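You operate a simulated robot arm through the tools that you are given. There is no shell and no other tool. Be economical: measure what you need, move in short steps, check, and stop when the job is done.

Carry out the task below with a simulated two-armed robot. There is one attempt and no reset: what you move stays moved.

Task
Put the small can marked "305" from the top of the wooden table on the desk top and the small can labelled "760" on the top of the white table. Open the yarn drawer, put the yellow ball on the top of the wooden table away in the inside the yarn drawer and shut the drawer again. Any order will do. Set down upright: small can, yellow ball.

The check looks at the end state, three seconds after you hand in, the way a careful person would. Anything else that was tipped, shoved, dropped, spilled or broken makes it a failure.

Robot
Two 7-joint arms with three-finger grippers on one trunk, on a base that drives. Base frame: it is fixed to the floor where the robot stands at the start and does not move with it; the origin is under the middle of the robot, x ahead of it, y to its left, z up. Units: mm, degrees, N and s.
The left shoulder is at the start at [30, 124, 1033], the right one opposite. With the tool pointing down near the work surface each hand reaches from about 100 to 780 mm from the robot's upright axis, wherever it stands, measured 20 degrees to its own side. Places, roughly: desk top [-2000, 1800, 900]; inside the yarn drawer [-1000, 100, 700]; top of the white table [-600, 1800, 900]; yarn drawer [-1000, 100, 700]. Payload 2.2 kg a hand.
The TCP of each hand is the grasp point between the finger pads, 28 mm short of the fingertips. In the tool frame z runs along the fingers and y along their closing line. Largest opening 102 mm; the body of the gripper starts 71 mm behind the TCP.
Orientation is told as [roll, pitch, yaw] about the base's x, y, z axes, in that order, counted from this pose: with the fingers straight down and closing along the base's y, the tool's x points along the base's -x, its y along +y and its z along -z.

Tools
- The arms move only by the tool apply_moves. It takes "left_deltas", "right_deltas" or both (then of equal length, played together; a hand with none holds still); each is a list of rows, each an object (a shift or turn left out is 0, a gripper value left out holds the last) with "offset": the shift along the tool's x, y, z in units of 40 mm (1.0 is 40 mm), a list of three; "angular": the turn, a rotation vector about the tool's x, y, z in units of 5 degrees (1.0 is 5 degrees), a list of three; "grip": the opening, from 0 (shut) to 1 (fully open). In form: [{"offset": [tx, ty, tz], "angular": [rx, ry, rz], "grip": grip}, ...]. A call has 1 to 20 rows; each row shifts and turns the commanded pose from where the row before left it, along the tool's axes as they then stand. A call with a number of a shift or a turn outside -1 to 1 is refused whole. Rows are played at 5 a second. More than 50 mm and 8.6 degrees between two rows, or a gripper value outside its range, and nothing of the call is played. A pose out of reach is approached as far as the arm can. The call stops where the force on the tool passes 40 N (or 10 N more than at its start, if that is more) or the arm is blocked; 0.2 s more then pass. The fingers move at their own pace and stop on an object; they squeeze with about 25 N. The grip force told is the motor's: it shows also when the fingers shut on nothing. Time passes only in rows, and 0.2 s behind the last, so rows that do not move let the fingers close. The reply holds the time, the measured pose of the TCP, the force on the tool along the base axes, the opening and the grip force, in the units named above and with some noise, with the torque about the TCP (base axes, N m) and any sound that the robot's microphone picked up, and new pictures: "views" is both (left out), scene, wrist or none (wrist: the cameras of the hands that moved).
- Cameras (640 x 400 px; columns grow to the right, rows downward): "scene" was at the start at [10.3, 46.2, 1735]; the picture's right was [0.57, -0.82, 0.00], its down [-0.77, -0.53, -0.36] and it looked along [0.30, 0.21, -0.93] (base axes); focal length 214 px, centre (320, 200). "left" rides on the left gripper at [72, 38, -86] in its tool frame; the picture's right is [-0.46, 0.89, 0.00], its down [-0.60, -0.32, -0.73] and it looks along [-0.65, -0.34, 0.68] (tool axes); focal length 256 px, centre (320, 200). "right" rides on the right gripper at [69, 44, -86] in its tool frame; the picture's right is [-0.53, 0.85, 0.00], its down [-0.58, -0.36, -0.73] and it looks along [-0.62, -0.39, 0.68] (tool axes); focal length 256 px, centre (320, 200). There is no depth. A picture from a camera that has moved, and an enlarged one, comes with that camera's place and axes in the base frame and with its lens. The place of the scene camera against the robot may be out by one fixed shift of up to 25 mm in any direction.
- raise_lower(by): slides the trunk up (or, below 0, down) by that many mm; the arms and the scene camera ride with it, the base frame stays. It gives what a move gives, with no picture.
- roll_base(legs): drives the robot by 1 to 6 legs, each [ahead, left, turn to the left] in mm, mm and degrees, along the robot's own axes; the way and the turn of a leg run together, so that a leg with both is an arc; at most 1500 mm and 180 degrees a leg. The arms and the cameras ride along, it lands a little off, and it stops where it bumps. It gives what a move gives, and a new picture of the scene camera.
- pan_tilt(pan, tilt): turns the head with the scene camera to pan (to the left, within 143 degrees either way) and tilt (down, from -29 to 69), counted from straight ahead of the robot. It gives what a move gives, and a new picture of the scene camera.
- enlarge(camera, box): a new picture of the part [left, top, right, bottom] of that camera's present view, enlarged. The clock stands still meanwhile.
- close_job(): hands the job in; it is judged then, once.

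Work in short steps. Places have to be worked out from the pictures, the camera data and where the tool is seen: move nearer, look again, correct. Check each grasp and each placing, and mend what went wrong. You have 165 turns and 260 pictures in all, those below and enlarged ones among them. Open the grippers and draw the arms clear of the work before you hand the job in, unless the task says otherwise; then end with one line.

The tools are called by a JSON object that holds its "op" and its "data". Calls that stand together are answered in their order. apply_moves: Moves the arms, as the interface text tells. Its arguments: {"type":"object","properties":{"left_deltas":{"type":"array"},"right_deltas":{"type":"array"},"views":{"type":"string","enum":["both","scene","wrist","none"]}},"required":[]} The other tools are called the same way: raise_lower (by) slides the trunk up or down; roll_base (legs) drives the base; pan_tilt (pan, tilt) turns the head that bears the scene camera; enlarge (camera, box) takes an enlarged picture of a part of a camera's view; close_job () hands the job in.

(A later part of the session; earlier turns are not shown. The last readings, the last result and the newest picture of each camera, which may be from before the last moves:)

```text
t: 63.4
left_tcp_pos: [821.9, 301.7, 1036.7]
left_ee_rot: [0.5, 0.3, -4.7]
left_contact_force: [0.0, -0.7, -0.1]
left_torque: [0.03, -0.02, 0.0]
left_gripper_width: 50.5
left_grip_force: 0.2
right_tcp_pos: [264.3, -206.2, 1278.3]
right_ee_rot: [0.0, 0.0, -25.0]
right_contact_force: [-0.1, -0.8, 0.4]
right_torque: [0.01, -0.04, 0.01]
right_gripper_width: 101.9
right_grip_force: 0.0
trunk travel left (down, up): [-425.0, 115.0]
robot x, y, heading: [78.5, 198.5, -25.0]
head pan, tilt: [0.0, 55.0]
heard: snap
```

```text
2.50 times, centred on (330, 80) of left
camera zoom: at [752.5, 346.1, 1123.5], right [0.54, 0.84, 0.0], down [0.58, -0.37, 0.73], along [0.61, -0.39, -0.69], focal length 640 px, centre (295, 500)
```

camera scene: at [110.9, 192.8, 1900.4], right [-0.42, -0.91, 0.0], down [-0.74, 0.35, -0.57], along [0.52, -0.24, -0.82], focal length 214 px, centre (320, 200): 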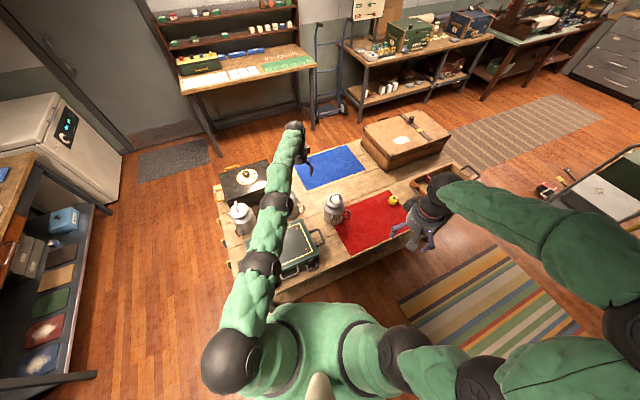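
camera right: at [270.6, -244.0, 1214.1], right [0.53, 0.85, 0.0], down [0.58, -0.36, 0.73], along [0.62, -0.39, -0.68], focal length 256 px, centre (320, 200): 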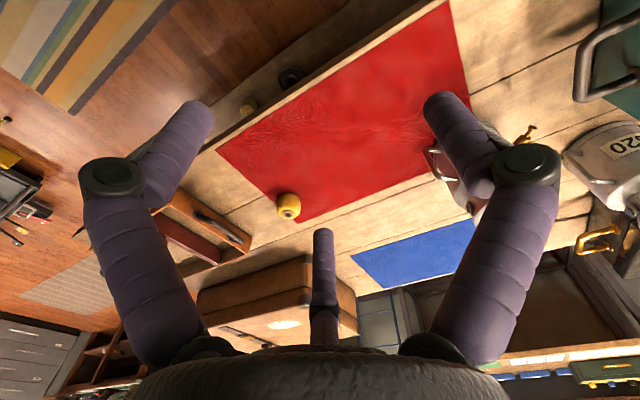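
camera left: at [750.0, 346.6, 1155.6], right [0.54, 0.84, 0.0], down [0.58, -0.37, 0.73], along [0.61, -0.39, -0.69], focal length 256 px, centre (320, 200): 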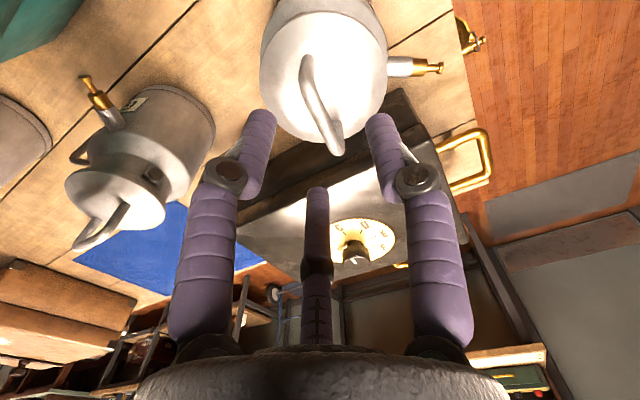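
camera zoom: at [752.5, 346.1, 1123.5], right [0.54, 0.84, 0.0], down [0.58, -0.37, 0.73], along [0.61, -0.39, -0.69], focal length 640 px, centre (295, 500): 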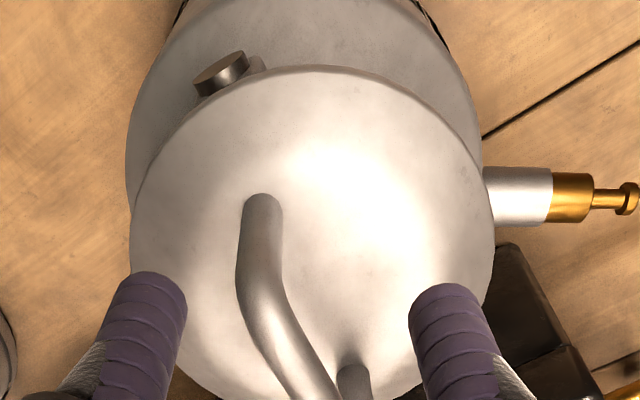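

Snap heard: the lid is seated again. I go up, turn to yaw -75, open wide and centre on [823, 305.5] for the neck grasp, now with reach to spare.

{"op": "apply_moves", "data": {"left_deltas": [{"offset": [0, 0, -0.9]}, {"angular": [0, 0, 1], "grip": 1}, {"angular": [0, 0, 1]}, {"angular": [0, 0, 1]}, {"angular": [0, 0, 1]}, {"angular": [0, 0, 1]}, {"angular": [0, 0, 1]}, {"angular": [0, 0, 1]}, {"angular": [0, 0, 1]}, {"angular": [0, 0, 1]}, {"angular": [0, 0, 1]}, {"angular": [0, 0, 1]}, {"angular": [0, 0, 1]}, {"angular": [0, 0, 1]}, {"angular": [0, 0, 1]}, {"offset": [0.085, 0.05, 0.5]}, {"offset": [0, 0, 0.9]}, {"offset": [0, 0, 0]}], "views": "wrist"}}

```text
t: 67.2
left_tcp_pos: [822.6, 307.2, 1016.7]
left_ee_rot: [-0.1, 0.5, -74.6]
left_contact_force: [0.5, -0.7, 0.6]
left_torque: [0.0, -0.02, -0.01]
left_gripper_width: 102.3
left_grip_force: 0.0
right_tcp_pos: [264.9, -206.0, 1278.5]
right_ee_rot: [-0.1, 0.0, -25.0]
right_contact_force: [0.4, 0.3, 0.5]
right_torque: [0.02, 0.0, 0.01]
right_gripper_width: 102.2
right_grip_force: 0.0
trunk travel left (down, up): [-425.0, 115.0]
robot x, y, heading: [76.8, 197.0, -25.2]
head pan, tilt: [0.0, 55.0]
camera left: at [840.4, 386.4, 1103.4], right [0.98, -0.22, 0.0], down [-0.14, -0.67, 0.73], along [-0.16, -0.71, -0.69], focal length 256 px, centre (320, 200)
```

left: 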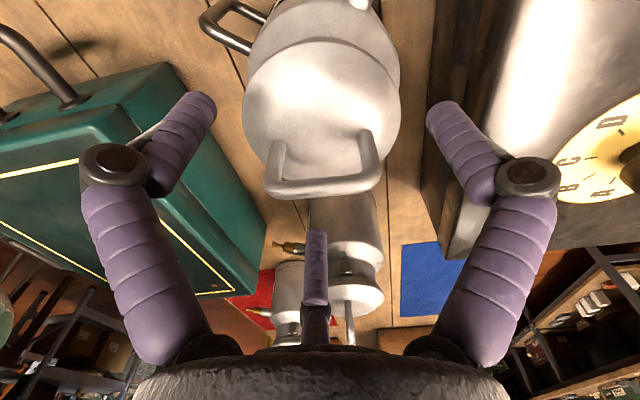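

The disc is well centred between the fingers now. I descend to z 953 in small steps.

{"op": "apply_moves", "data": {"left_deltas": [{"offset": [0, 0, 0.4]}, {"offset": [0, 0, 0.4]}, {"offset": [0, 0, 0.4]}, {"offset": [0, 0, 0.35]}], "views": "wrist"}}

```text
t: 68.2
left_tcp_pos: [823.3, 307.5, 953.6]
left_ee_rot: [-0.1, 0.5, -74.7]
left_contact_force: [-0.5, 0.1, 0.6]
left_torque: [0.04, 0.03, 0.0]
left_gripper_width: 101.6
left_grip_force: 0.0
right_tcp_pos: [265.4, -206.2, 1277.8]
right_ee_rot: [0.0, 0.1, -25.0]
right_contact_force: [-0.1, 0.0, 0.4]
right_torque: [0.0, -0.02, -0.01]
right_gripper_width: 102.2
right_grip_force: 0.1
trunk travel left (down, up): [-425.0, 115.0]
robot x, y, heading: [77.1, 197.9, -24.9]
head pan, tilt: [0.0, 55.0]
camera left: at [840.8, 387.0, 1040.2], right [0.98, -0.22, -0.01], down [-0.14, -0.67, 0.73], along [-0.16, -0.71, -0.69], focal length 256 px, centre (320, 200)
```

left: 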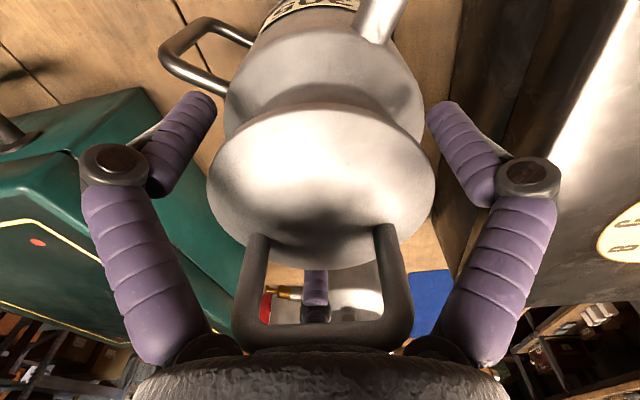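

No contact; the fingertips are at neck level below the disc. I close.

{"op": "apply_moves", "data": {"left_deltas": [{"grip": 0.8}, {"grip": 0.65}, {"grip": 0.5}, {"grip": 0.3}, {"grip": 0.3}], "views": "wrist"}}

```text
t: 69.4
left_tcp_pos: [823.0, 307.2, 954.7]
left_ee_rot: [-0.1, 0.4, -74.7]
left_contact_force: [4.3, -1.7, 6.0]
left_torque: [-0.04, -0.04, -0.01]
left_gripper_width: 89.0
left_grip_force: 24.9
right_tcp_pos: [266.7, -206.1, 1278.1]
right_ee_rot: [0.0, 0.0, -25.0]
right_contact_force: [0.3, -0.1, 0.4]
right_torque: [-0.01, -0.04, 0.0]
right_gripper_width: 101.7
right_grip_force: 0.0
trunk travel left (down, up): [-425.0, 115.0]
robot x, y, heading: [74.0, 196.4, -24.9]
head pan, tilt: [0.0, 55.0]
camera left: at [840.9, 386.7, 1041.2], right [0.98, -0.21, 0.0], down [-0.14, -0.67, 0.73], along [-0.16, -0.71, -0.69], focal length 256 px, centre (320, 200)
```

left: 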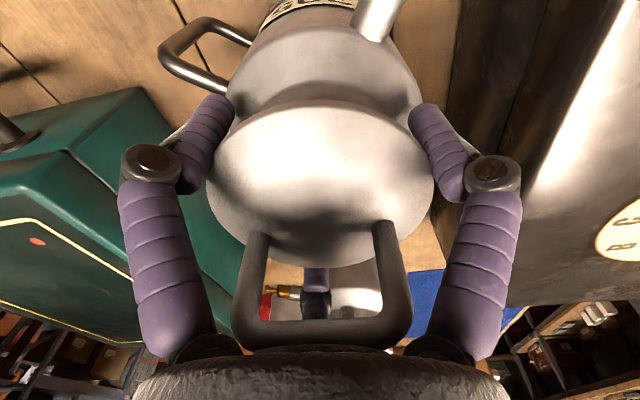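

Held at 89 mm with 25 N. I test with a very slow lift of 10 mm and watch the force and sound.

{"op": "apply_moves", "data": {"left_deltas": [{"grip": 0}, {"offset": [0, 0, -0.04]}, {"offset": [0, 0, -0.04]}, {"offset": [0, 0, -0.04]}, {"offset": [0, 0, -0.04]}, {"offset": [0, 0, -0.05]}, {"offset": [0, 0, -0.05]}], "views": "wrist"}}

```text
t: 71.0
left_tcp_pos: [821.9, 307.7, 964.4]
left_ee_rot: [-0.3, 0.5, -74.7]
left_contact_force: [-0.5, 0.0, -0.6]
left_torque: [-0.01, 0.0, 0.01]
left_gripper_width: 88.7
left_grip_force: 25.3
right_tcp_pos: [265.3, -206.4, 1278.3]
right_ee_rot: [-0.1, 0.0, -25.0]
right_contact_force: [-0.4, 0.4, -0.5]
right_torque: [0.0, 0.01, -0.02]
right_gripper_width: 102.2
right_grip_force: 0.0
trunk travel left (down, up): [-425.0, 115.0]
robot x, y, heading: [78.6, 195.5, -25.0]
head pan, tilt: [0.0, 55.0]
heard: snap
camera left: at [839.9, 386.8, 1050.4], right [0.98, -0.22, -0.01], down [-0.14, -0.67, 0.73], along [-0.16, -0.71, -0.69], focal length 256 px, centre (320, 200)
```

left: 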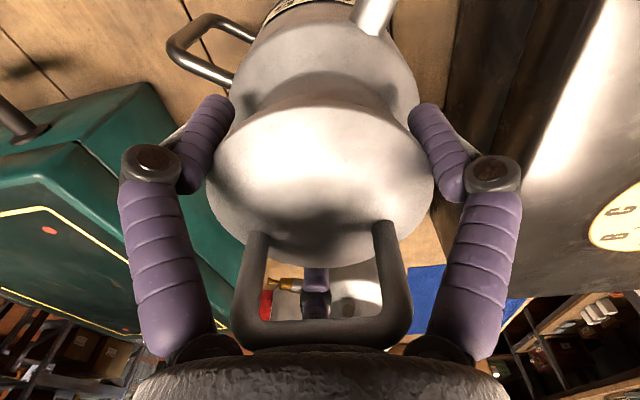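

The lid popped again: the fingers hold only the lid's rim. New plan: keep the lid in the left hand, carry the open can by its bare neck in the right hand, and refit the lid at the goal (it snaps on when centred). I lift the lid clear and draw it back.

{"op": "apply_moves", "data": {"left_deltas": [{"offset": [0, 0, -0.4]}, {"offset": [0, 0, -0.8]}, {"offset": [0, 0, -1]}, {"offset": [0, 0, -1]}, {"offset": [0, 0, -1]}, {"offset": [0, 0, -1]}, {"offset": [0.25, -0.93, 0]}, {"offset": [0.25, -0.93, 0]}, {"offset": [0.25, -0.93, 0]}, {"offset": [0.25, -0.93, 0]}, {"offset": [0.25, -0.93, 0]}, {"offset": [0.25, -0.93, 0]}, {"offset": [0.25, -0.93, 0]}], "views": "both"}}

```text
t: 73.8
left_tcp_pos: [553.5, 306.0, 1172.7]
left_ee_rot: [-0.1, 0.5, -74.6]
left_contact_force: [-0.2, 0.1, -0.6]
left_torque: [-0.03, 0.01, -0.01]
left_gripper_width: 89.0
left_grip_force: 24.9
right_tcp_pos: [264.9, -206.6, 1278.0]
right_ee_rot: [0.0, 0.0, -25.0]
right_contact_force: [-0.4, 0.0, 0.5]
right_torque: [-0.01, -0.04, 0.0]
right_gripper_width: 102.0
right_grip_force: 0.0
trunk travel left (down, up): [-425.0, 115.0]
robot x, y, heading: [78.2, 200.7, -25.0]
head pan, tilt: [0.0, 55.0]
camera scene: at [109.1, 193.4, 1900.5], right [-0.42, -0.91, 0.0], down [-0.74, 0.35, -0.57], along [0.52, -0.24, -0.82], focal length 214 px, centre (320, 200)
camera left: at [571.0, 385.9, 1259.9], right [0.98, -0.22, 0.0], down [-0.14, -0.67, 0.73], along [-0.16, -0.71, -0.69], focal length 256 px, centre (320, 200)
```

scene: 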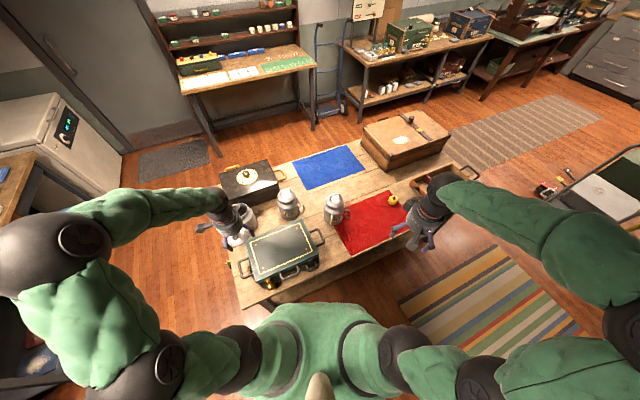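
left: 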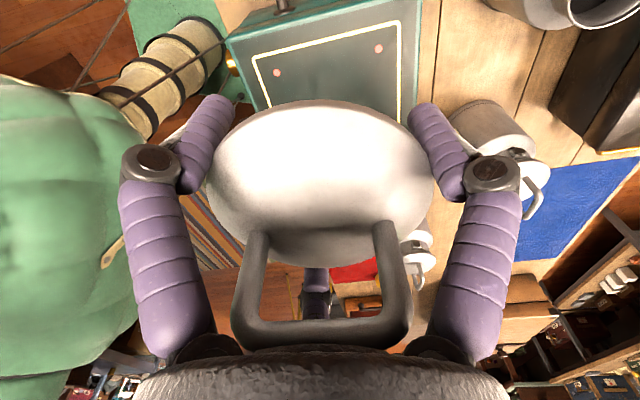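

Lid is held firmly. I drive to about [78, 400] facing 25° left, so the right arm can reach the open can.

{"op": "roll_base", "data": {"legs": [[0, 0, 25], [0, 203, 0], [0, 0, 25]]}}

```text
t: 78.0
left_tcp_pos: [304.3, 839.1, 1173.2]
left_ee_rot: [-0.2, 0.5, -25.0]
left_contact_force: [-0.2, -0.3, 0.0]
left_torque: [0.0, -0.02, -0.02]
left_gripper_width: 88.7
left_grip_force: 25.1
right_tcp_pos: [508.4, 286.1, 1278.5]
right_ee_rot: [0.0, 0.0, 24.8]
right_contact_force: [0.5, 0.0, 0.3]
right_torque: [0.03, 0.01, 0.0]
right_gripper_width: 102.1
right_grip_force: 0.1
trunk travel left (down, up): [-425.0, 115.0]
robot x, y, heading: [80.8, 405.0, 25.0]
head pan, tilt: [0.0, 55.0]
camera scene: at [112.0, 436.8, 1900.4], right [0.42, -0.91, 0.0], down [-0.74, -0.34, -0.57], along [0.52, 0.24, -0.82], focal length 214 px, centre (320, 200)
```

scene: 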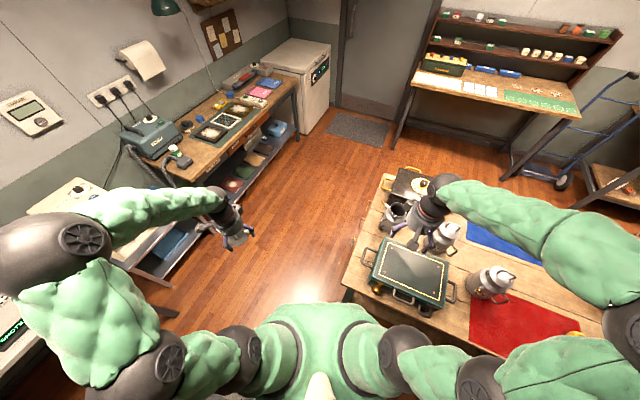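

Now the right hand: turn to yaw 45, move over [823, 307] and come down to z about 1060.

{"op": "apply_moves", "data": {"right_deltas": [{"angular": [0, 0, -1]}, {"angular": [0, 0, -1]}, {"angular": [0, 0, -1]}, {"angular": [0, 0, -1]}, {"offset": [-0.743, -0.65, 0]}, {"offset": [-0.743, -0.65, 0]}, {"offset": [-0.743, -0.65, 0]}, {"offset": [-0.743, -0.65, 0]}, {"offset": [-0.743, -0.65, 0]}, {"offset": [-0.743, -0.65, 0]}, {"offset": [-0.743, -0.65, 0]}, {"offset": [-0.743, -0.65, 0]}, {"offset": [0, 0, 0.9]}, {"offset": [0, 0, 0.9]}, {"offset": [0, 0, 0.9]}, {"offset": [0, 0, 0.9]}, {"offset": [0, 0, 0.9]}, {"offset": [0, 0, 0.9]}], "views": "wrist"}}

```text
t: 81.8
left_tcp_pos: [304.6, 839.3, 1172.1]
left_ee_rot: [-0.2, 0.4, -25.0]
left_contact_force: [0.6, -0.6, 0.1]
left_torque: [0.02, 0.0, 0.0]
left_gripper_width: 88.5
left_grip_force: 25.4
right_tcp_pos: [823.4, 309.0, 1063.0]
right_ee_rot: [0.0, -0.1, 44.7]
right_contact_force: [0.8, 0.2, 0.1]
right_torque: [0.03, 0.02, -0.05]
right_gripper_width: 101.8
right_grip_force: 0.0
trunk travel left (down, up): [-425.0, 115.0]
robot x, y, heading: [78.8, 403.7, 24.8]
head pan, tilt: [0.0, 55.0]
camera right: at [743.5, 290.1, 1149.8], right [-0.22, 0.98, 0.0], down [0.67, 0.15, 0.73], along [0.71, 0.16, -0.68], focal length 256 px, centre (320, 200)
```

right: 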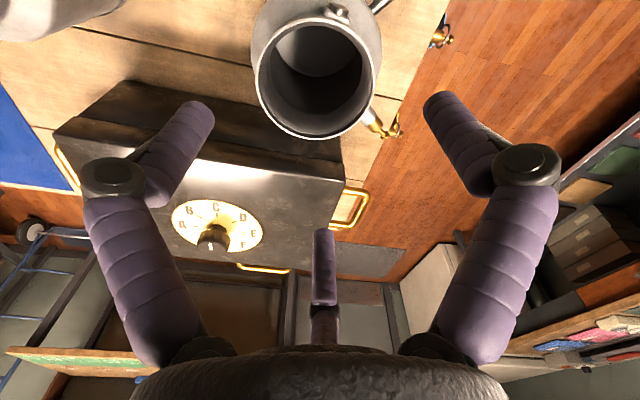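

The open rim is visible, about 3 mm to the -y side of the tool axis. I lower to z 1000 and check the centring again.

{"op": "apply_moves", "data": {"right_deltas": [{"offset": [0.05, -0.05, 0.8]}, {"offset": [0, 0, 0.8]}], "views": "wrist"}}

```text
t: 82.4
left_tcp_pos: [304.5, 839.0, 1172.1]
left_ee_rot: [-0.1, 0.4, -25.0]
left_contact_force: [0.5, 0.2, -1.3]
left_torque: [0.02, 0.02, -0.01]
left_gripper_width: 88.9
left_grip_force: 24.9
right_tcp_pos: [825.3, 304.3, 998.2]
right_ee_rot: [0.0, 0.0, 44.6]
right_contact_force: [-0.4, -0.3, 0.1]
right_torque: [0.01, 0.04, 0.05]
right_gripper_width: 101.9
right_grip_force: 0.2
trunk travel left (down, up): [-425.0, 115.0]
robot x, y, heading: [80.7, 404.0, 24.7]
head pan, tilt: [0.0, 55.0]
camera right: at [745.3, 286.6, 1084.6], right [-0.21, 0.98, 0.0], down [0.67, 0.15, 0.73], along [0.71, 0.16, -0.68], focal length 256 px, centre (320, 200)
```

right: 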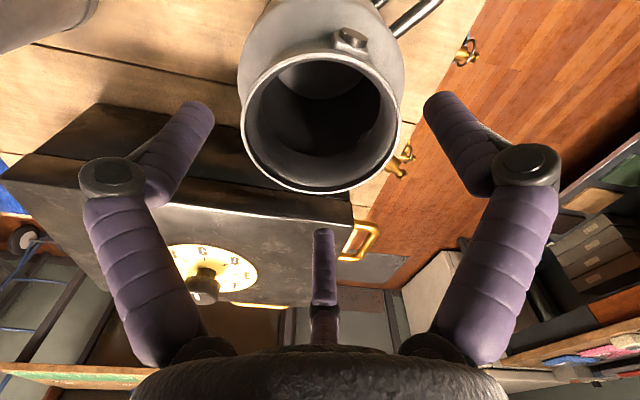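

Centred well. I go down to z 942 around the neck.

{"op": "apply_moves", "data": {"right_deltas": [{"offset": [0, 0, 0.35]}, {"offset": [0, 0, 0.35]}, {"offset": [0, 0, 0.35]}, {"offset": [0, 0, 0.35]}], "views": "wrist"}}

```text
t: 83.4
left_tcp_pos: [304.1, 838.8, 1171.7]
left_ee_rot: [-0.3, 0.5, -25.1]
left_contact_force: [-0.8, -0.2, -0.4]
left_torque: [-0.05, 0.02, 0.01]
left_gripper_width: 88.9
left_grip_force: 24.7
right_tcp_pos: [823.0, 304.7, 941.2]
right_ee_rot: [0.0, 0.0, 44.8]
right_contact_force: [-0.5, -0.1, 0.2]
right_torque: [-0.03, 0.04, 0.03]
right_gripper_width: 101.9
right_grip_force: 0.0
trunk travel left (down, up): [-425.0, 115.0]
robot x, y, heading: [79.5, 406.3, 24.7]
head pan, tilt: [0.0, 55.0]
camera right: at [744.4, 286.4, 1027.0], right [-0.22, 0.98, 0.0], down [0.67, 0.15, 0.73], along [0.71, 0.16, -0.68], focal length 256 px, centre (320, 200)
```

right: 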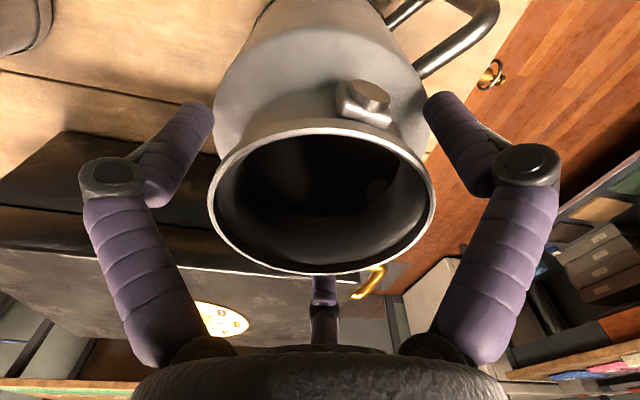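

{"op": "apply_moves", "data": {"right_deltas": [{"grip": 0.8}, {"grip": 0.6}, {"grip": 0.4}, {"grip": 0.2}, {"grip": 0}, {"grip": 0}], "views": "wrist"}}

```text
t: 84.8
left_tcp_pos: [301.9, 839.1, 1172.5]
left_ee_rot: [-0.2, 0.4, -25.0]
left_contact_force: [1.0, 0.3, -1.8]
left_torque: [0.02, -0.01, 0.02]
left_gripper_width: 88.9
left_grip_force: 24.8
right_tcp_pos: [823.0, 305.0, 942.5]
right_ee_rot: [-0.2, -0.1, 44.7]
right_contact_force: [-1.7, 2.0, 19.4]
right_torque: [-0.09, 0.55, -0.41]
right_gripper_width: 88.9
right_grip_force: 24.9
trunk travel left (down, up): [-425.0, 115.0]
robot x, y, heading: [79.8, 406.1, 24.7]
head pan, tilt: [0.0, 55.0]
camera right: at [743.2, 286.9, 1029.3], right [-0.22, 0.98, 0.0], down [0.66, 0.15, 0.73], along [0.72, 0.16, -0.68], focal length 256 px, centre (320, 200)
```

right: 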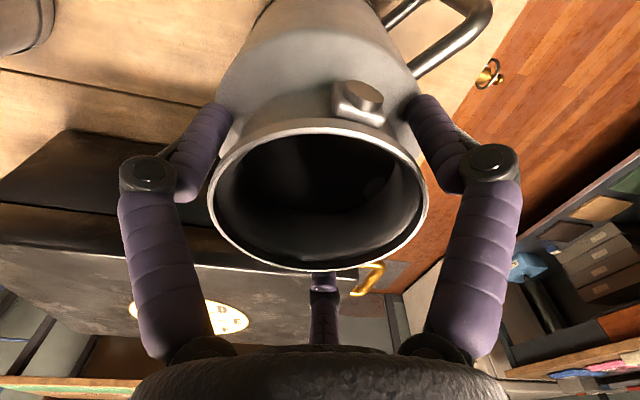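

The can is gripped just under the rim (88.9 mm, 25 N). I lift slowly to test.

{"op": "apply_moves", "data": {"right_deltas": [{"offset": [0, 0, -0.1]}, {"offset": [0, 0, -0.1]}, {"offset": [0, 0, -0.15]}, {"offset": [0, 0, -0.2]}, {"offset": [0, 0, -0.2]}, {"offset": [0, 0, -0.2]}], "views": "both"}}

```text
t: 86.2
left_tcp_pos: [303.5, 839.1, 1171.8]
left_ee_rot: [-0.3, 0.4, -25.1]
left_contact_force: [0.5, -0.1, -0.6]
left_torque: [0.01, 0.0, -0.01]
left_gripper_width: 89.0
left_grip_force: 24.6
right_tcp_pos: [824.4, 304.0, 978.7]
right_ee_rot: [0.1, 0.0, 44.9]
right_contact_force: [-0.1, 0.2, -5.6]
right_torque: [-0.03, 0.01, 0.03]
right_gripper_width: 82.1
right_grip_force: 25.4
trunk travel left (down, up): [-425.0, 115.0]
robot x, y, heading: [78.3, 401.3, 24.9]
head pan, tilt: [0.0, 55.0]
camera scene: at [112.5, 436.6, 1900.4], right [0.42, -0.91, 0.0], down [-0.74, -0.34, -0.57], along [0.52, 0.24, -0.82], focal length 214 px, centre (320, 200)
camera right: at [743.9, 285.9, 1065.5], right [-0.22, 0.98, 0.0], down [0.67, 0.15, 0.73], along [0.71, 0.16, -0.68], focal length 256 px, centre (320, 200)
```

scene: 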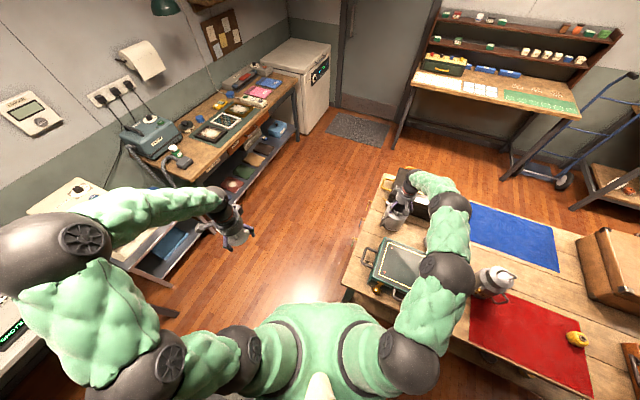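
right: 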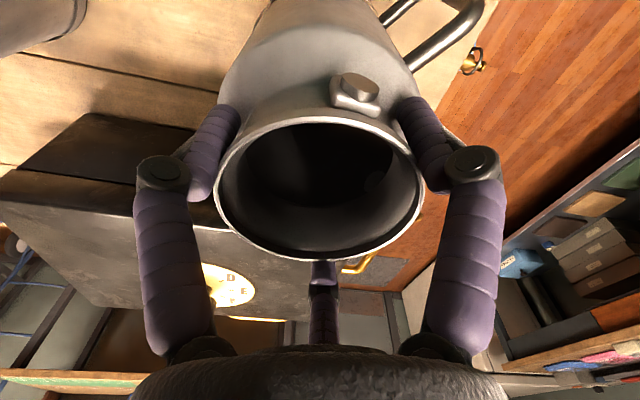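

The can hangs straight with 5.6 N weight, resting under the flared rim. I raise it well clear and draw it back toward the robot.

{"op": "apply_moves", "data": {"right_deltas": [{"offset": [0, 0, -0.4]}, {"offset": [0, 0, -0.7]}, {"offset": [0, 0, -0.8]}, {"offset": [0, 0, -0.8]}, {"offset": [0, 0, -0.8]}, {"offset": [0, 0, -0.8]}, {"offset": [0.3, 0.3, -0.3]}, {"offset": [0.5, 0.5, 0]}, {"offset": [0.6, 0.6, 0]}, {"offset": [0.6, 0.6, 0]}, {"offset": [0.6, 0.6, 0]}, {"offset": [0.6, 0.6, 0]}, {"offset": [0.6, 0.6, 0]}, {"offset": [0.6, 0.6, 0]}, {"offset": [0.4, 0.4, 0]}], "views": "both"}}

```text
t: 89.4
left_tcp_pos: [303.8, 839.5, 1172.9]
left_ee_rot: [-0.2, 0.5, -25.0]
left_contact_force: [0.9, 0.3, -0.9]
left_torque: [-0.01, 0.01, 0.0]
left_gripper_width: 89.3
left_grip_force: 25.1
right_tcp_pos: [551.1, 303.5, 1163.7]
right_ee_rot: [0.0, 0.0, 44.6]
right_contact_force: [0.6, -0.3, -5.3]
right_torque: [-0.03, -0.02, 0.01]
right_gripper_width: 82.2
right_grip_force: 24.9
trunk travel left (down, up): [-425.0, 115.0]
robot x, y, heading: [81.2, 407.6, 24.7]
head pan, tilt: [0.0, 55.0]
camera scene: at [111.6, 436.5, 1900.4], right [0.42, -0.91, 0.0], down [-0.74, -0.34, -0.57], along [0.52, 0.24, -0.82], focal length 214 px, centre (320, 200)
camera right: at [471.4, 285.2, 1249.8], right [-0.21, 0.98, 0.0], down [0.67, 0.15, 0.73], along [0.71, 0.16, -0.68], focal length 256 px, centre (320, 200)
```

scene: 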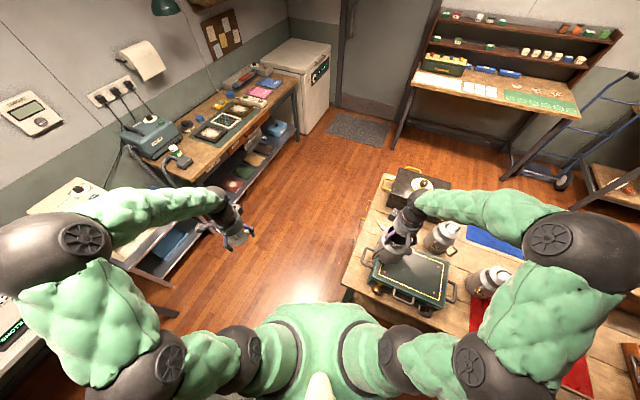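
right: 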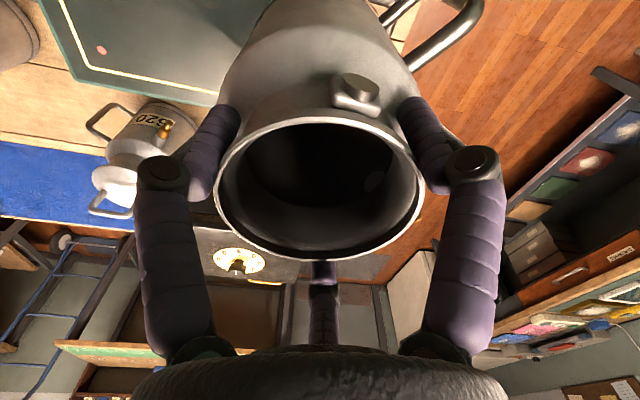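

Now I drive: turn to face +y (heading 90), go ahead to y≈780 and sidestep left along the corridor toward the desk.

{"op": "roll_base", "data": {"legs": [[0, 0, 65], [375, 0, 0], [0, 1000, 0]]}}

```text
t: 99.4
left_tcp_pos: [-1225.9, 1158.5, 1172.6]
left_ee_rot: [-0.2, 0.5, 40.7]
left_contact_force: [-0.1, -0.5, -0.8]
left_torque: [0.0, 0.02, -0.01]
left_gripper_width: 88.9
left_grip_force: 25.1
right_tcp_pos: [-635.0, 1162.1, 1163.1]
right_ee_rot: [0.0, 0.0, 110.4]
right_contact_force: [0.2, 0.3, -5.2]
right_torque: [-0.01, -0.02, -0.01]
right_gripper_width: 82.0
right_grip_force: 24.8
trunk travel left (down, up): [-425.0, 115.0]
robot x, y, heading: [-926.9, 772.4, 90.4]
head pan, tilt: [0.0, 55.0]
camera scene: at [-928.4, 831.6, 1900.4], right [1.0, 0.01, 0.0], down [0.01, -0.82, -0.57], along [0.0, 0.57, -0.82], focal length 214 px, centre (320, 200)
```

scene: 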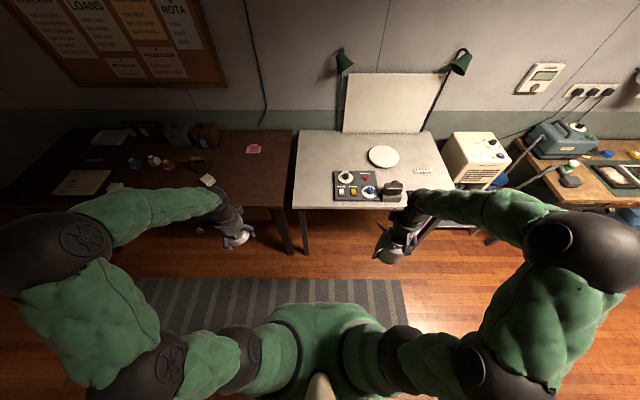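

The desk's right-hand end looks free. I sidestep 500 more, then look at it straight on.

{"op": "roll_base", "data": {"legs": [[0, 500, 0]]}}

{"op": "enlarge", "data": {"camera": "scene", "box": [200, 100, 460, 260]}}

```text
t: 102.4
left_tcp_pos: [-1732.5, 1150.5, 1171.4]
left_ee_rot: [-0.1, 0.5, 41.1]
left_contact_force: [-0.1, -0.2, -2.2]
left_torque: [0.01, -0.01, -0.02]
left_gripper_width: 88.9
left_grip_force: 25.3
right_tcp_pos: [-1141.2, 1159.2, 1163.8]
right_ee_rot: [0.0, 0.0, 110.8]
right_contact_force: [0.3, 0.4, -5.1]
right_torque: [-0.03, -0.06, -0.04]
right_gripper_width: 82.1
right_grip_force: 25.0
trunk travel left (down, up): [-425.0, 115.0]
robot x, y, heading: [-1426.2, 765.1, 90.7]
head pan, tilt: [0.0, 55.0]
camera scene: at [-1432.5, 826.2, 1900.4], right [1.0, 0.01, 0.0], down [0.01, -0.82, -0.57], along [-0.01, 0.57, -0.82], focal length 214 px, centre (320, 200)
```

scene: 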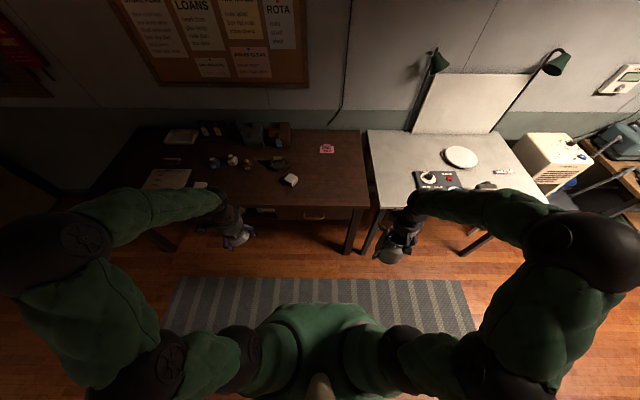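

```text
2.46 times, centred on (330, 180) of scene
camera zoom: at [-1432.5, 826.2, 1900.4], right [1.0, 0.01, 0.0], down [0.01, -0.82, -0.57], along [-0.01, 0.57, -0.82], focal length 528 px, centre (295, 249)
```

zoom: 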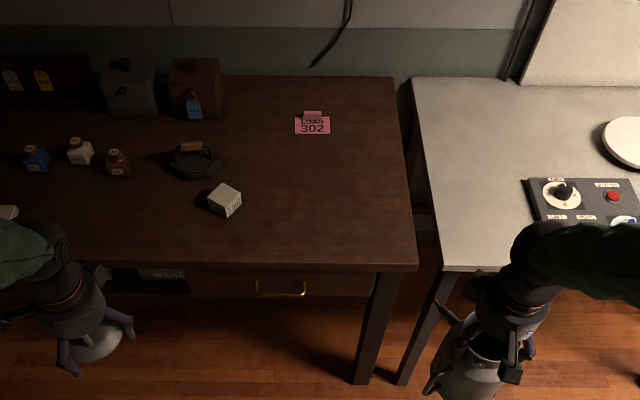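

The free area is near x −1390, y 1700; the desk top seems about z 740. I drive ahead 295 and turn the can by 50° so that the lid's grip matches later.

{"op": "roll_base", "data": {"legs": [[295, 0, 0]]}}

{"op": "apply_moves", "data": {"right_deltas": [{"angular": [0, 0, -1]}, {"angular": [0, 0, -1]}, {"angular": [0, 0, -1]}, {"angular": [0, 0, -1]}, {"angular": [0, 0, -1]}, {"angular": [0, 0, -1]}, {"angular": [0, 0, -1]}, {"angular": [0, 0, -1]}, {"angular": [0, 0, -1]}, {"angular": [0, 0, -1]}], "views": "scene"}}

```text
t: 104.4
left_tcp_pos: [-1736.4, 1441.7, 1171.6]
left_ee_rot: [-0.2, 0.5, 41.0]
left_contact_force: [-0.5, -0.2, -0.9]
left_torque: [0.01, -0.03, -0.02]
left_gripper_width: 88.8
left_grip_force: 25.2
right_tcp_pos: [-1145.2, 1451.3, 1163.9]
right_ee_rot: [0.1, 0.0, 110.8]
right_contact_force: [0.0, -0.4, -6.4]
right_torque: [-0.01, -0.07, 0.04]
right_gripper_width: 82.2
right_grip_force: 25.0
trunk travel left (down, up): [-425.0, 115.0]
robot x, y, heading: [-1428.0, 1057.0, 91.1]
head pan, tilt: [0.0, 55.0]
camera scene: at [-1436.4, 1117.5, 1900.4], right [1.0, 0.02, 0.0], down [0.01, -0.82, -0.57], along [-0.01, 0.57, -0.82], focal length 214 px, centre (320, 200)
```

scene: 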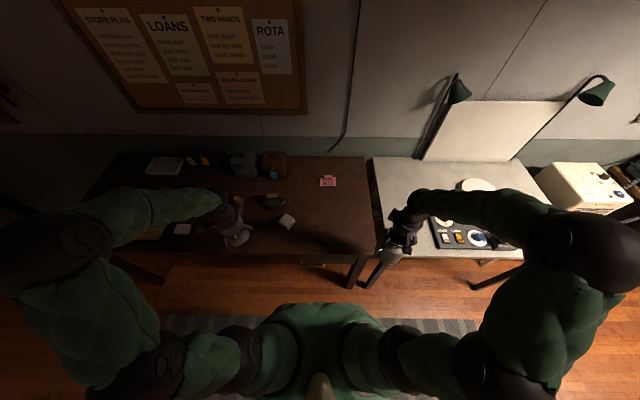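

```text
t: 106.6
left_tcp_pos: [-1735.3, 1441.0, 1171.8]
left_ee_rot: [-0.3, 0.4, 41.2]
left_contact_force: [0.1, -0.9, -0.5]
left_torque: [-0.01, -0.01, -0.01]
left_gripper_width: 88.7
left_grip_force: 25.0
right_tcp_pos: [-1146.3, 1451.0, 1163.4]
right_ee_rot: [0.1, -0.1, 160.9]
right_contact_force: [0.2, -0.2, -3.8]
right_torque: [0.05, 0.0, -0.03]
right_gripper_width: 82.0
right_grip_force: 24.8
trunk travel left (down, up): [-425.0, 115.0]
robot x, y, heading: [-1427.5, 1059.1, 90.7]
head pan, tilt: [0.0, 55.0]
camera scene: at [-1436.5, 1116.8, 1900.4], right [1.0, 0.02, 0.0], down [0.01, -0.82, -0.57], along [-0.01, 0.57, -0.82], focal length 214 px, centre (320, 200)
```

scene: 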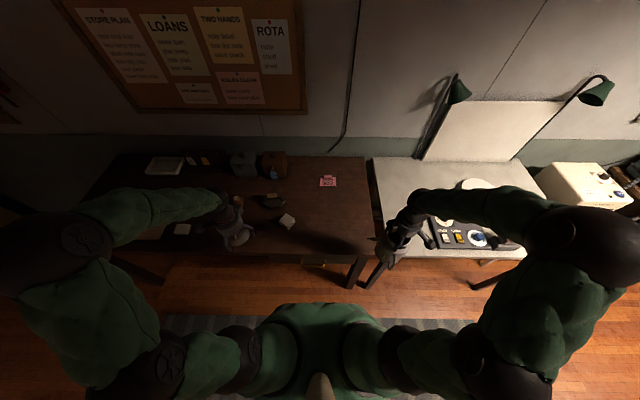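

Desk height by parallax is about z 800, front edge y≈1543. I bring the can over [−1380, 1690] and down to z≈1040.

{"op": "apply_moves", "data": {"right_deltas": [{"offset": [-0.83, -0.416, 0]}, {"offset": [-0.83, -0.416, 0]}, {"offset": [-0.83, -0.416, 0]}, {"offset": [-0.83, -0.416, 0]}, {"offset": [-0.83, -0.416, 0]}, {"offset": [-0.83, -0.416, 0]}, {"offset": [-0.83, -0.416, 0]}, {"offset": [-0.83, -0.416, 0]}, {"offset": [-0.83, -0.416, 0]}, {"offset": [0, 0, 0.8]}, {"offset": [0, 0, 0.8]}, {"offset": [0, 0, 0.8]}, {"offset": [0, 0, 0.7]}], "views": "both"}}

```text
t: 109.4
left_tcp_pos: [-1735.8, 1441.2, 1171.4]
left_ee_rot: [-0.2, 0.5, 41.1]
left_contact_force: [-1.1, 0.9, 0.0]
left_torque: [-0.01, 0.02, 0.01]
left_gripper_width: 88.8
left_grip_force: 24.9
right_tcp_pos: [-1380.0, 1691.2, 1039.0]
right_ee_rot: [0.0, -0.1, 160.8]
right_contact_force: [0.3, 0.6, -5.2]
right_torque: [0.01, 0.01, 0.0]
right_gripper_width: 82.1
right_grip_force: 25.3
trunk travel left (down, up): [-425.0, 115.0]
robot x, y, heading: [-1428.2, 1055.9, 91.1]
head pan, tilt: [0.0, 55.0]
camera scene: at [-1436.6, 1117.9, 1900.3], right [1.0, 0.01, 0.0], down [0.01, -0.82, -0.57], along [-0.01, 0.57, -0.82], focal length 214 px, centre (320, 200)
camera right: at [-1329.4, 1626.4, 1125.3], right [-0.78, -0.62, 0.0], down [-0.42, 0.53, 0.73], along [-0.46, 0.57, -0.68], focal length 256 px, centre (320, 200)
```

scene: 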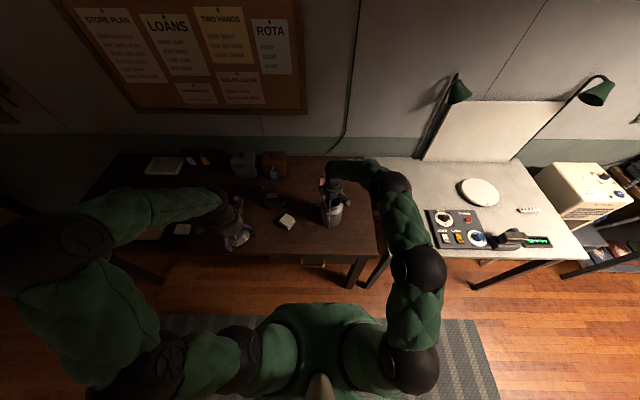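
right: 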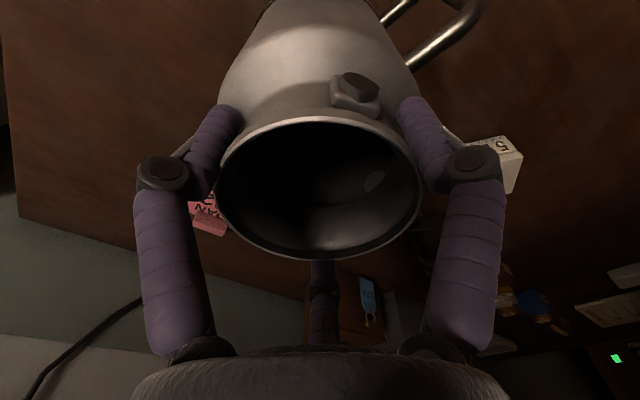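

Clear spot below. I lower in 8 mm rows and watch when the weight comes off.

{"op": "apply_moves", "data": {"right_deltas": [{"offset": [0, 0, 0.4]}, {"offset": [0, 0, 0.3]}, {"offset": [0, 0, 0.2]}, {"offset": [0, 0, 0.2]}, {"offset": [0, 0, 0.2]}, {"offset": [0, 0, 0.2]}], "views": "scene"}}

{"op": "enlarge", "data": {"camera": "scene", "box": [270, 140, 390, 260]}}

```text
t: 110.3
left_tcp_pos: [-1736.1, 1439.5, 1172.7]
left_ee_rot: [-0.2, 0.3, 41.1]
left_contact_force: [-0.8, 0.9, -1.0]
left_torque: [-0.08, 0.0, -0.01]
left_gripper_width: 89.0
left_grip_force: 25.2
right_tcp_pos: [-1380.3, 1694.9, 1010.3]
right_ee_rot: [-0.6, -0.3, 160.6]
right_contact_force: [0.2, -7.5, 23.4]
right_torque: [-1.7, 0.07, 0.07]
right_gripper_width: 82.4
right_grip_force: 25.0
trunk travel left (down, up): [-425.0, 115.0]
robot x, y, heading: [-1430.2, 1060.9, 91.1]
head pan, tilt: [0.0, 55.0]
stopped in row 4 (right hand): the force on the tool passed its limit at 46 N (the readings are from after the stop); the commanded pose is now the measured one
camera scene: at [-1436.9, 1115.0, 1900.6], right [1.0, 0.01, 0.0], down [0.01, -0.82, -0.57], along [-0.01, 0.57, -0.82], focal length 214 px, centre (320, 200)
```

scene: 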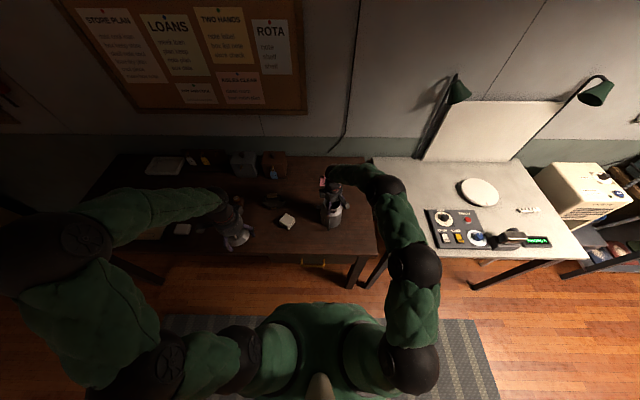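

```text
3.33 times, centred on (330, 200) of scene
camera zoom: at [-1436.9, 1115.0, 1900.6], right [1.0, 0.01, 0.0], down [0.01, -0.82, -0.57], along [-0.01, 0.57, -0.82], focal length 715 px, centre (287, 200)
```

zoom: 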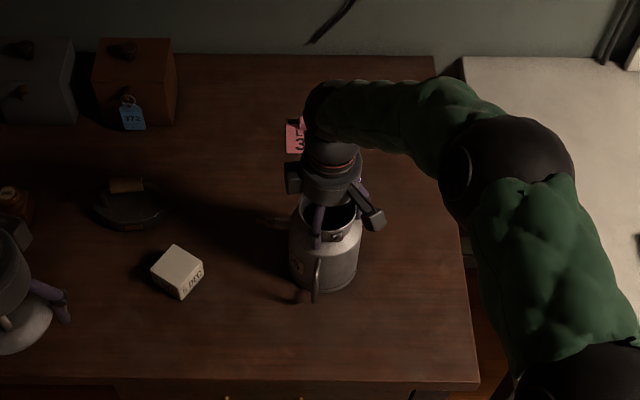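

The can has touched the desk. I relieve the press by 2 mm, then open the fingers and check.

{"op": "apply_moves", "data": {"right_deltas": [{"offset": [0, 0, -0.06]}, {"offset": [0, 0, 0]}], "views": "none"}}

```text
t: 110.9
left_tcp_pos: [-1736.4, 1440.4, 1172.5]
left_ee_rot: [-0.1, 0.3, 41.1]
left_contact_force: [0.9, -0.8, -1.1]
left_torque: [0.0, 0.03, -0.03]
left_gripper_width: 88.9
left_grip_force: 24.7
right_tcp_pos: [-1379.8, 1696.0, 1010.5]
right_ee_rot: [-0.6, -0.3, 160.6]
right_contact_force: [-1.0, 2.6, 10.0]
right_torque: [-0.41, 0.33, -0.08]
right_gripper_width: 82.6
right_grip_force: 25.1
trunk travel left (down, up): [-425.0, 115.0]
robot x, y, heading: [-1432.4, 1062.0, 90.9]
head pan, tilt: [0.0, 55.0]
```

{"op": "apply_moves", "data": {"right_deltas": [{"offset": [0, 0, -0.04]}, {"grip": 0.9}, {"grip": 1}, {"grip": 1}], "views": "wrist"}}

```text
t: 111.9
left_tcp_pos: [-1736.2, 1439.9, 1172.5]
left_ee_rot: [-0.3, 0.4, 41.1]
left_contact_force: [-0.5, -0.2, -1.0]
left_torque: [-0.02, -0.04, -0.01]
left_gripper_width: 89.0
left_grip_force: 25.9
right_tcp_pos: [-1379.9, 1694.4, 1010.2]
right_ee_rot: [-0.4, -0.1, 160.7]
right_contact_force: [0.4, -0.6, 0.2]
right_torque: [0.0, -0.01, 0.02]
right_gripper_width: 102.0
right_grip_force: 0.0
trunk travel left (down, up): [-425.0, 115.0]
robot x, y, heading: [-1433.2, 1057.5, 90.9]
head pan, tilt: [0.0, 55.0]
camera right: at [-1328.8, 1629.3, 1095.6], right [-0.78, -0.62, 0.0], down [-0.42, 0.53, 0.74], along [-0.45, 0.58, -0.68], focal length 256 px, centre (320, 200)
```

right: 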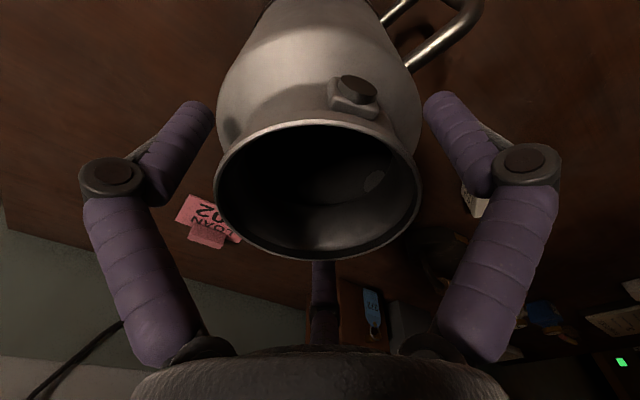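

The can stands upright on the desk. I raise the right hand clear and swing it aside.

{"op": "apply_moves", "data": {"right_deltas": [{"offset": [0, 0, -0.5]}, {"offset": [0, 0, -0.8]}, {"offset": [0, 0, -0.9]}, {"offset": [0, 0, -0.9]}, {"offset": [0, 0, -0.9]}, {"offset": [0.83, 0.416, 0]}, {"offset": [0.83, 0.416, 0]}, {"offset": [0.83, 0.416, 0]}, {"offset": [0.83, 0.416, 0]}, {"offset": [0.83, 0.416, 0]}, {"offset": [0.83, 0.416, 0]}, {"offset": [0.83, 0.416, 0]}, {"offset": [0.83, 0.416, 0]}, {"offset": [0.83, 0.416, 0]}], "views": "scene"}}

```text
t: 114.9
left_tcp_pos: [-1736.3, 1440.3, 1172.2]
left_ee_rot: [-0.2, 0.5, 41.1]
left_contact_force: [-0.1, -0.2, -1.0]
left_torque: [-0.02, 0.01, 0.0]
left_gripper_width: 88.9
left_grip_force: 25.3
right_tcp_pos: [-1148.1, 1454.0, 1166.8]
right_ee_rot: [-0.6, -0.3, 160.7]
right_contact_force: [0.3, -0.6, 0.4]
right_torque: [-0.01, 0.01, 0.0]
right_gripper_width: 102.2
right_grip_force: 0.0
trunk travel left (down, up): [-425.0, 115.0]
robot x, y, heading: [-1432.6, 1060.3, 90.8]
head pan, tilt: [0.0, 55.0]
camera scene: at [-1435.9, 1115.2, 1900.4], right [1.0, 0.02, 0.0], down [0.01, -0.82, -0.57], along [-0.01, 0.57, -0.82], focal length 214 px, centre (320, 200)
```

scene: 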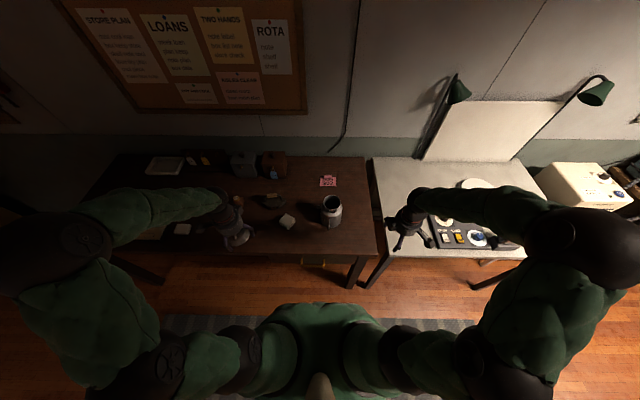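

I bring the lid over the can at [−1380, 1694] with matching yaw.

{"op": "apply_moves", "data": {"left_deltas": [{"offset": [-0.907, -0.087, 0]}, {"offset": [-0.907, -0.087, 0]}, {"offset": [-0.907, -0.087, 0]}, {"offset": [-0.907, -0.087, 0]}, {"offset": [-0.907, -0.087, 0]}, {"offset": [-0.907, -0.087, 0]}, {"offset": [-0.907, -0.087, 0]}, {"offset": [-0.907, -0.087, 0]}, {"offset": [-0.907, -0.087, 0]}, {"offset": [-0.907, -0.087, 0]}, {"offset": [-0.907, -0.087, 0]}, {"offset": [-0.907, -0.087, 0]}, {"offset": [0, 0, 0.8]}, {"offset": [0, 0, 0.8]}], "views": "both"}}

```text
t: 117.9
left_tcp_pos: [-1379.2, 1696.0, 1103.4]
left_ee_rot: [-0.1, 0.6, 41.1]
left_contact_force: [-0.4, 0.2, 0.1]
left_torque: [0.0, 0.02, -0.04]
left_gripper_width: 88.7
left_grip_force: 25.0
right_tcp_pos: [-1148.3, 1455.6, 1167.4]
right_ee_rot: [-0.5, -0.2, 160.6]
right_contact_force: [0.2, -0.2, 0.1]
right_torque: [-0.01, 0.08, 0.01]
right_gripper_width: 102.1
right_grip_force: 0.1
trunk travel left (down, up): [-425.0, 115.0]
robot x, y, heading: [-1430.6, 1062.1, 91.0]
head pan, tilt: [0.0, 55.0]
camera scene: at [-1435.7, 1117.6, 1900.4], right [1.0, 0.01, 0.0], down [0.01, -0.82, -0.57], along [-0.01, 0.57, -0.82], focal length 214 px, centre (320, 200)
camera left: at [-1458.2, 1678.1, 1190.2], right [-0.23, 0.97, -0.01], down [0.67, 0.16, 0.73], along [0.71, 0.16, -0.69], focal length 256 px, centre (320, 200)
```

scene: 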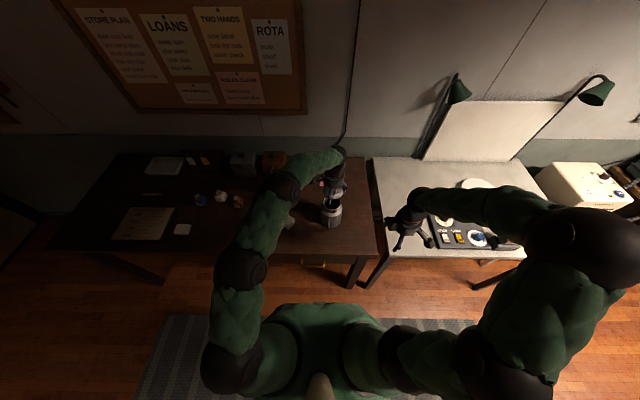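
left: 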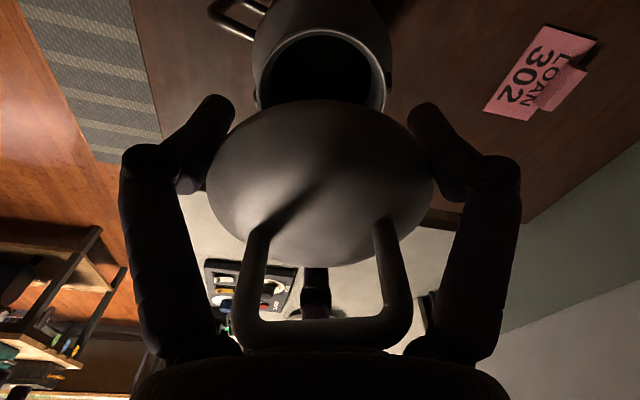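

The rim sits straight below the lid. I lower to just above the rim.

{"op": "apply_moves", "data": {"left_deltas": [{"offset": [0, 0, 0.7]}, {"offset": [0, 0, 0.7]}, {"offset": [0, 0, 0.4]}], "views": "wrist"}}

```text
t: 118.7
left_tcp_pos: [-1381.7, 1695.4, 1033.4]
left_ee_rot: [0.0, 0.4, 41.1]
left_contact_force: [0.1, -0.1, -1.2]
left_torque: [-0.04, -0.01, 0.04]
left_gripper_width: 88.9
left_grip_force: 25.1
right_tcp_pos: [-1148.0, 1455.8, 1166.2]
right_ee_rot: [-0.4, -0.4, 160.6]
right_contact_force: [-0.3, 0.2, -0.1]
right_torque: [-0.01, 0.0, -0.01]
right_gripper_width: 101.8
right_grip_force: 0.1
trunk travel left (down, up): [-425.0, 115.0]
robot x, y, heading: [-1431.6, 1063.8, 90.9]
head pan, tilt: [0.0, 55.0]
camera left: at [-1461.4, 1677.9, 1120.4], right [-0.23, 0.97, -0.01], down [0.67, 0.16, 0.73], along [0.71, 0.17, -0.69], focal length 256 px, centre (320, 200)
```

left: 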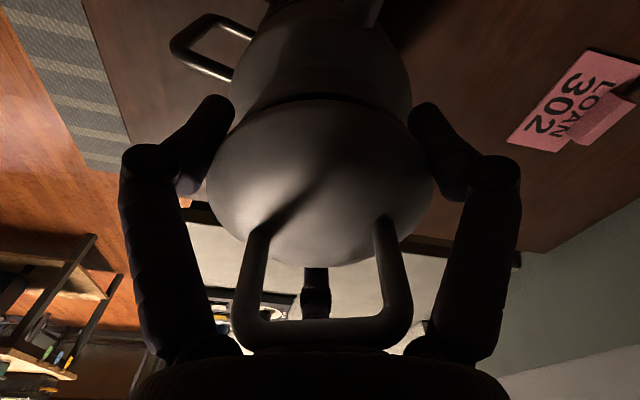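

The view resembles "10–12 mm above seated". I lower in small rows until light contact.

{"op": "apply_moves", "data": {"left_deltas": [{"offset": [0, 0, 0.15]}, {"offset": [0, 0, 0.08]}, {"offset": [0, 0, 0.06]}, {"offset": [0, 0, 0.05]}], "views": "wrist"}}

```text
t: 119.7
left_tcp_pos: [-1380.1, 1694.9, 1019.5]
left_ee_rot: [-0.2, 0.5, 41.1]
left_contact_force: [0.2, -0.1, 0.1]
left_torque: [0.03, 0.0, -0.03]
left_gripper_width: 88.8
left_grip_force: 25.0
right_tcp_pos: [-1147.1, 1454.8, 1166.4]
right_ee_rot: [-0.5, -0.2, 160.6]
right_contact_force: [0.5, -0.1, -0.1]
right_torque: [-0.01, 0.01, 0.0]
right_gripper_width: 102.0
right_grip_force: 0.1
trunk travel left (down, up): [-425.0, 115.0]
robot x, y, heading: [-1428.9, 1060.0, 90.8]
head pan, tilt: [0.0, 55.0]
camera left: at [-1460.5, 1677.1, 1106.3], right [-0.23, 0.97, -0.01], down [0.67, 0.16, 0.73], along [0.71, 0.16, -0.69], focal length 256 px, centre (320, 200)
```

left: 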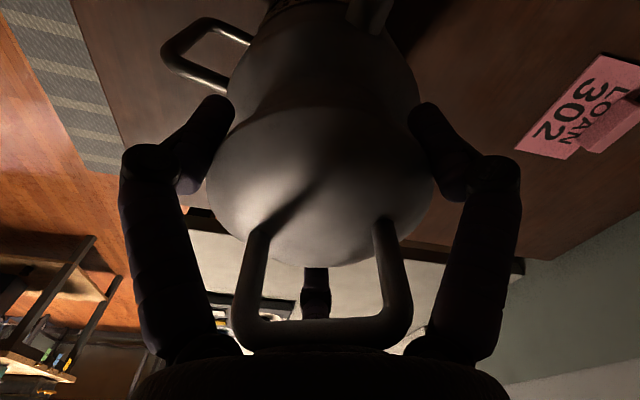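

{"op": "apply_moves", "data": {"left_deltas": [{"offset": [0, 0, 0.05]}, {"offset": [0, 0, 0.05]}, {"offset": [0, 0, 0.05]}, {"offset": [0, 0, 0.05]}], "views": "none"}}

```text
t: 120.7
left_tcp_pos: [-1381.1, 1695.5, 1014.8]
left_ee_rot: [0.0, 0.2, 41.2]
left_contact_force: [-2.0, -0.2, 14.6]
left_torque: [-0.54, 0.15, -0.05]
left_gripper_width: 89.0
left_grip_force: 25.2
right_tcp_pos: [-1148.9, 1454.1, 1167.5]
right_ee_rot: [-0.4, -0.3, 160.7]
right_contact_force: [0.3, 0.6, -0.3]
right_torque: [-0.04, -0.01, 0.01]
right_gripper_width: 101.8
right_grip_force: 0.1
trunk travel left (down, up): [-425.0, 115.0]
robot x, y, heading: [-1428.8, 1058.8, 91.0]
head pan, tilt: [0.0, 55.0]
```

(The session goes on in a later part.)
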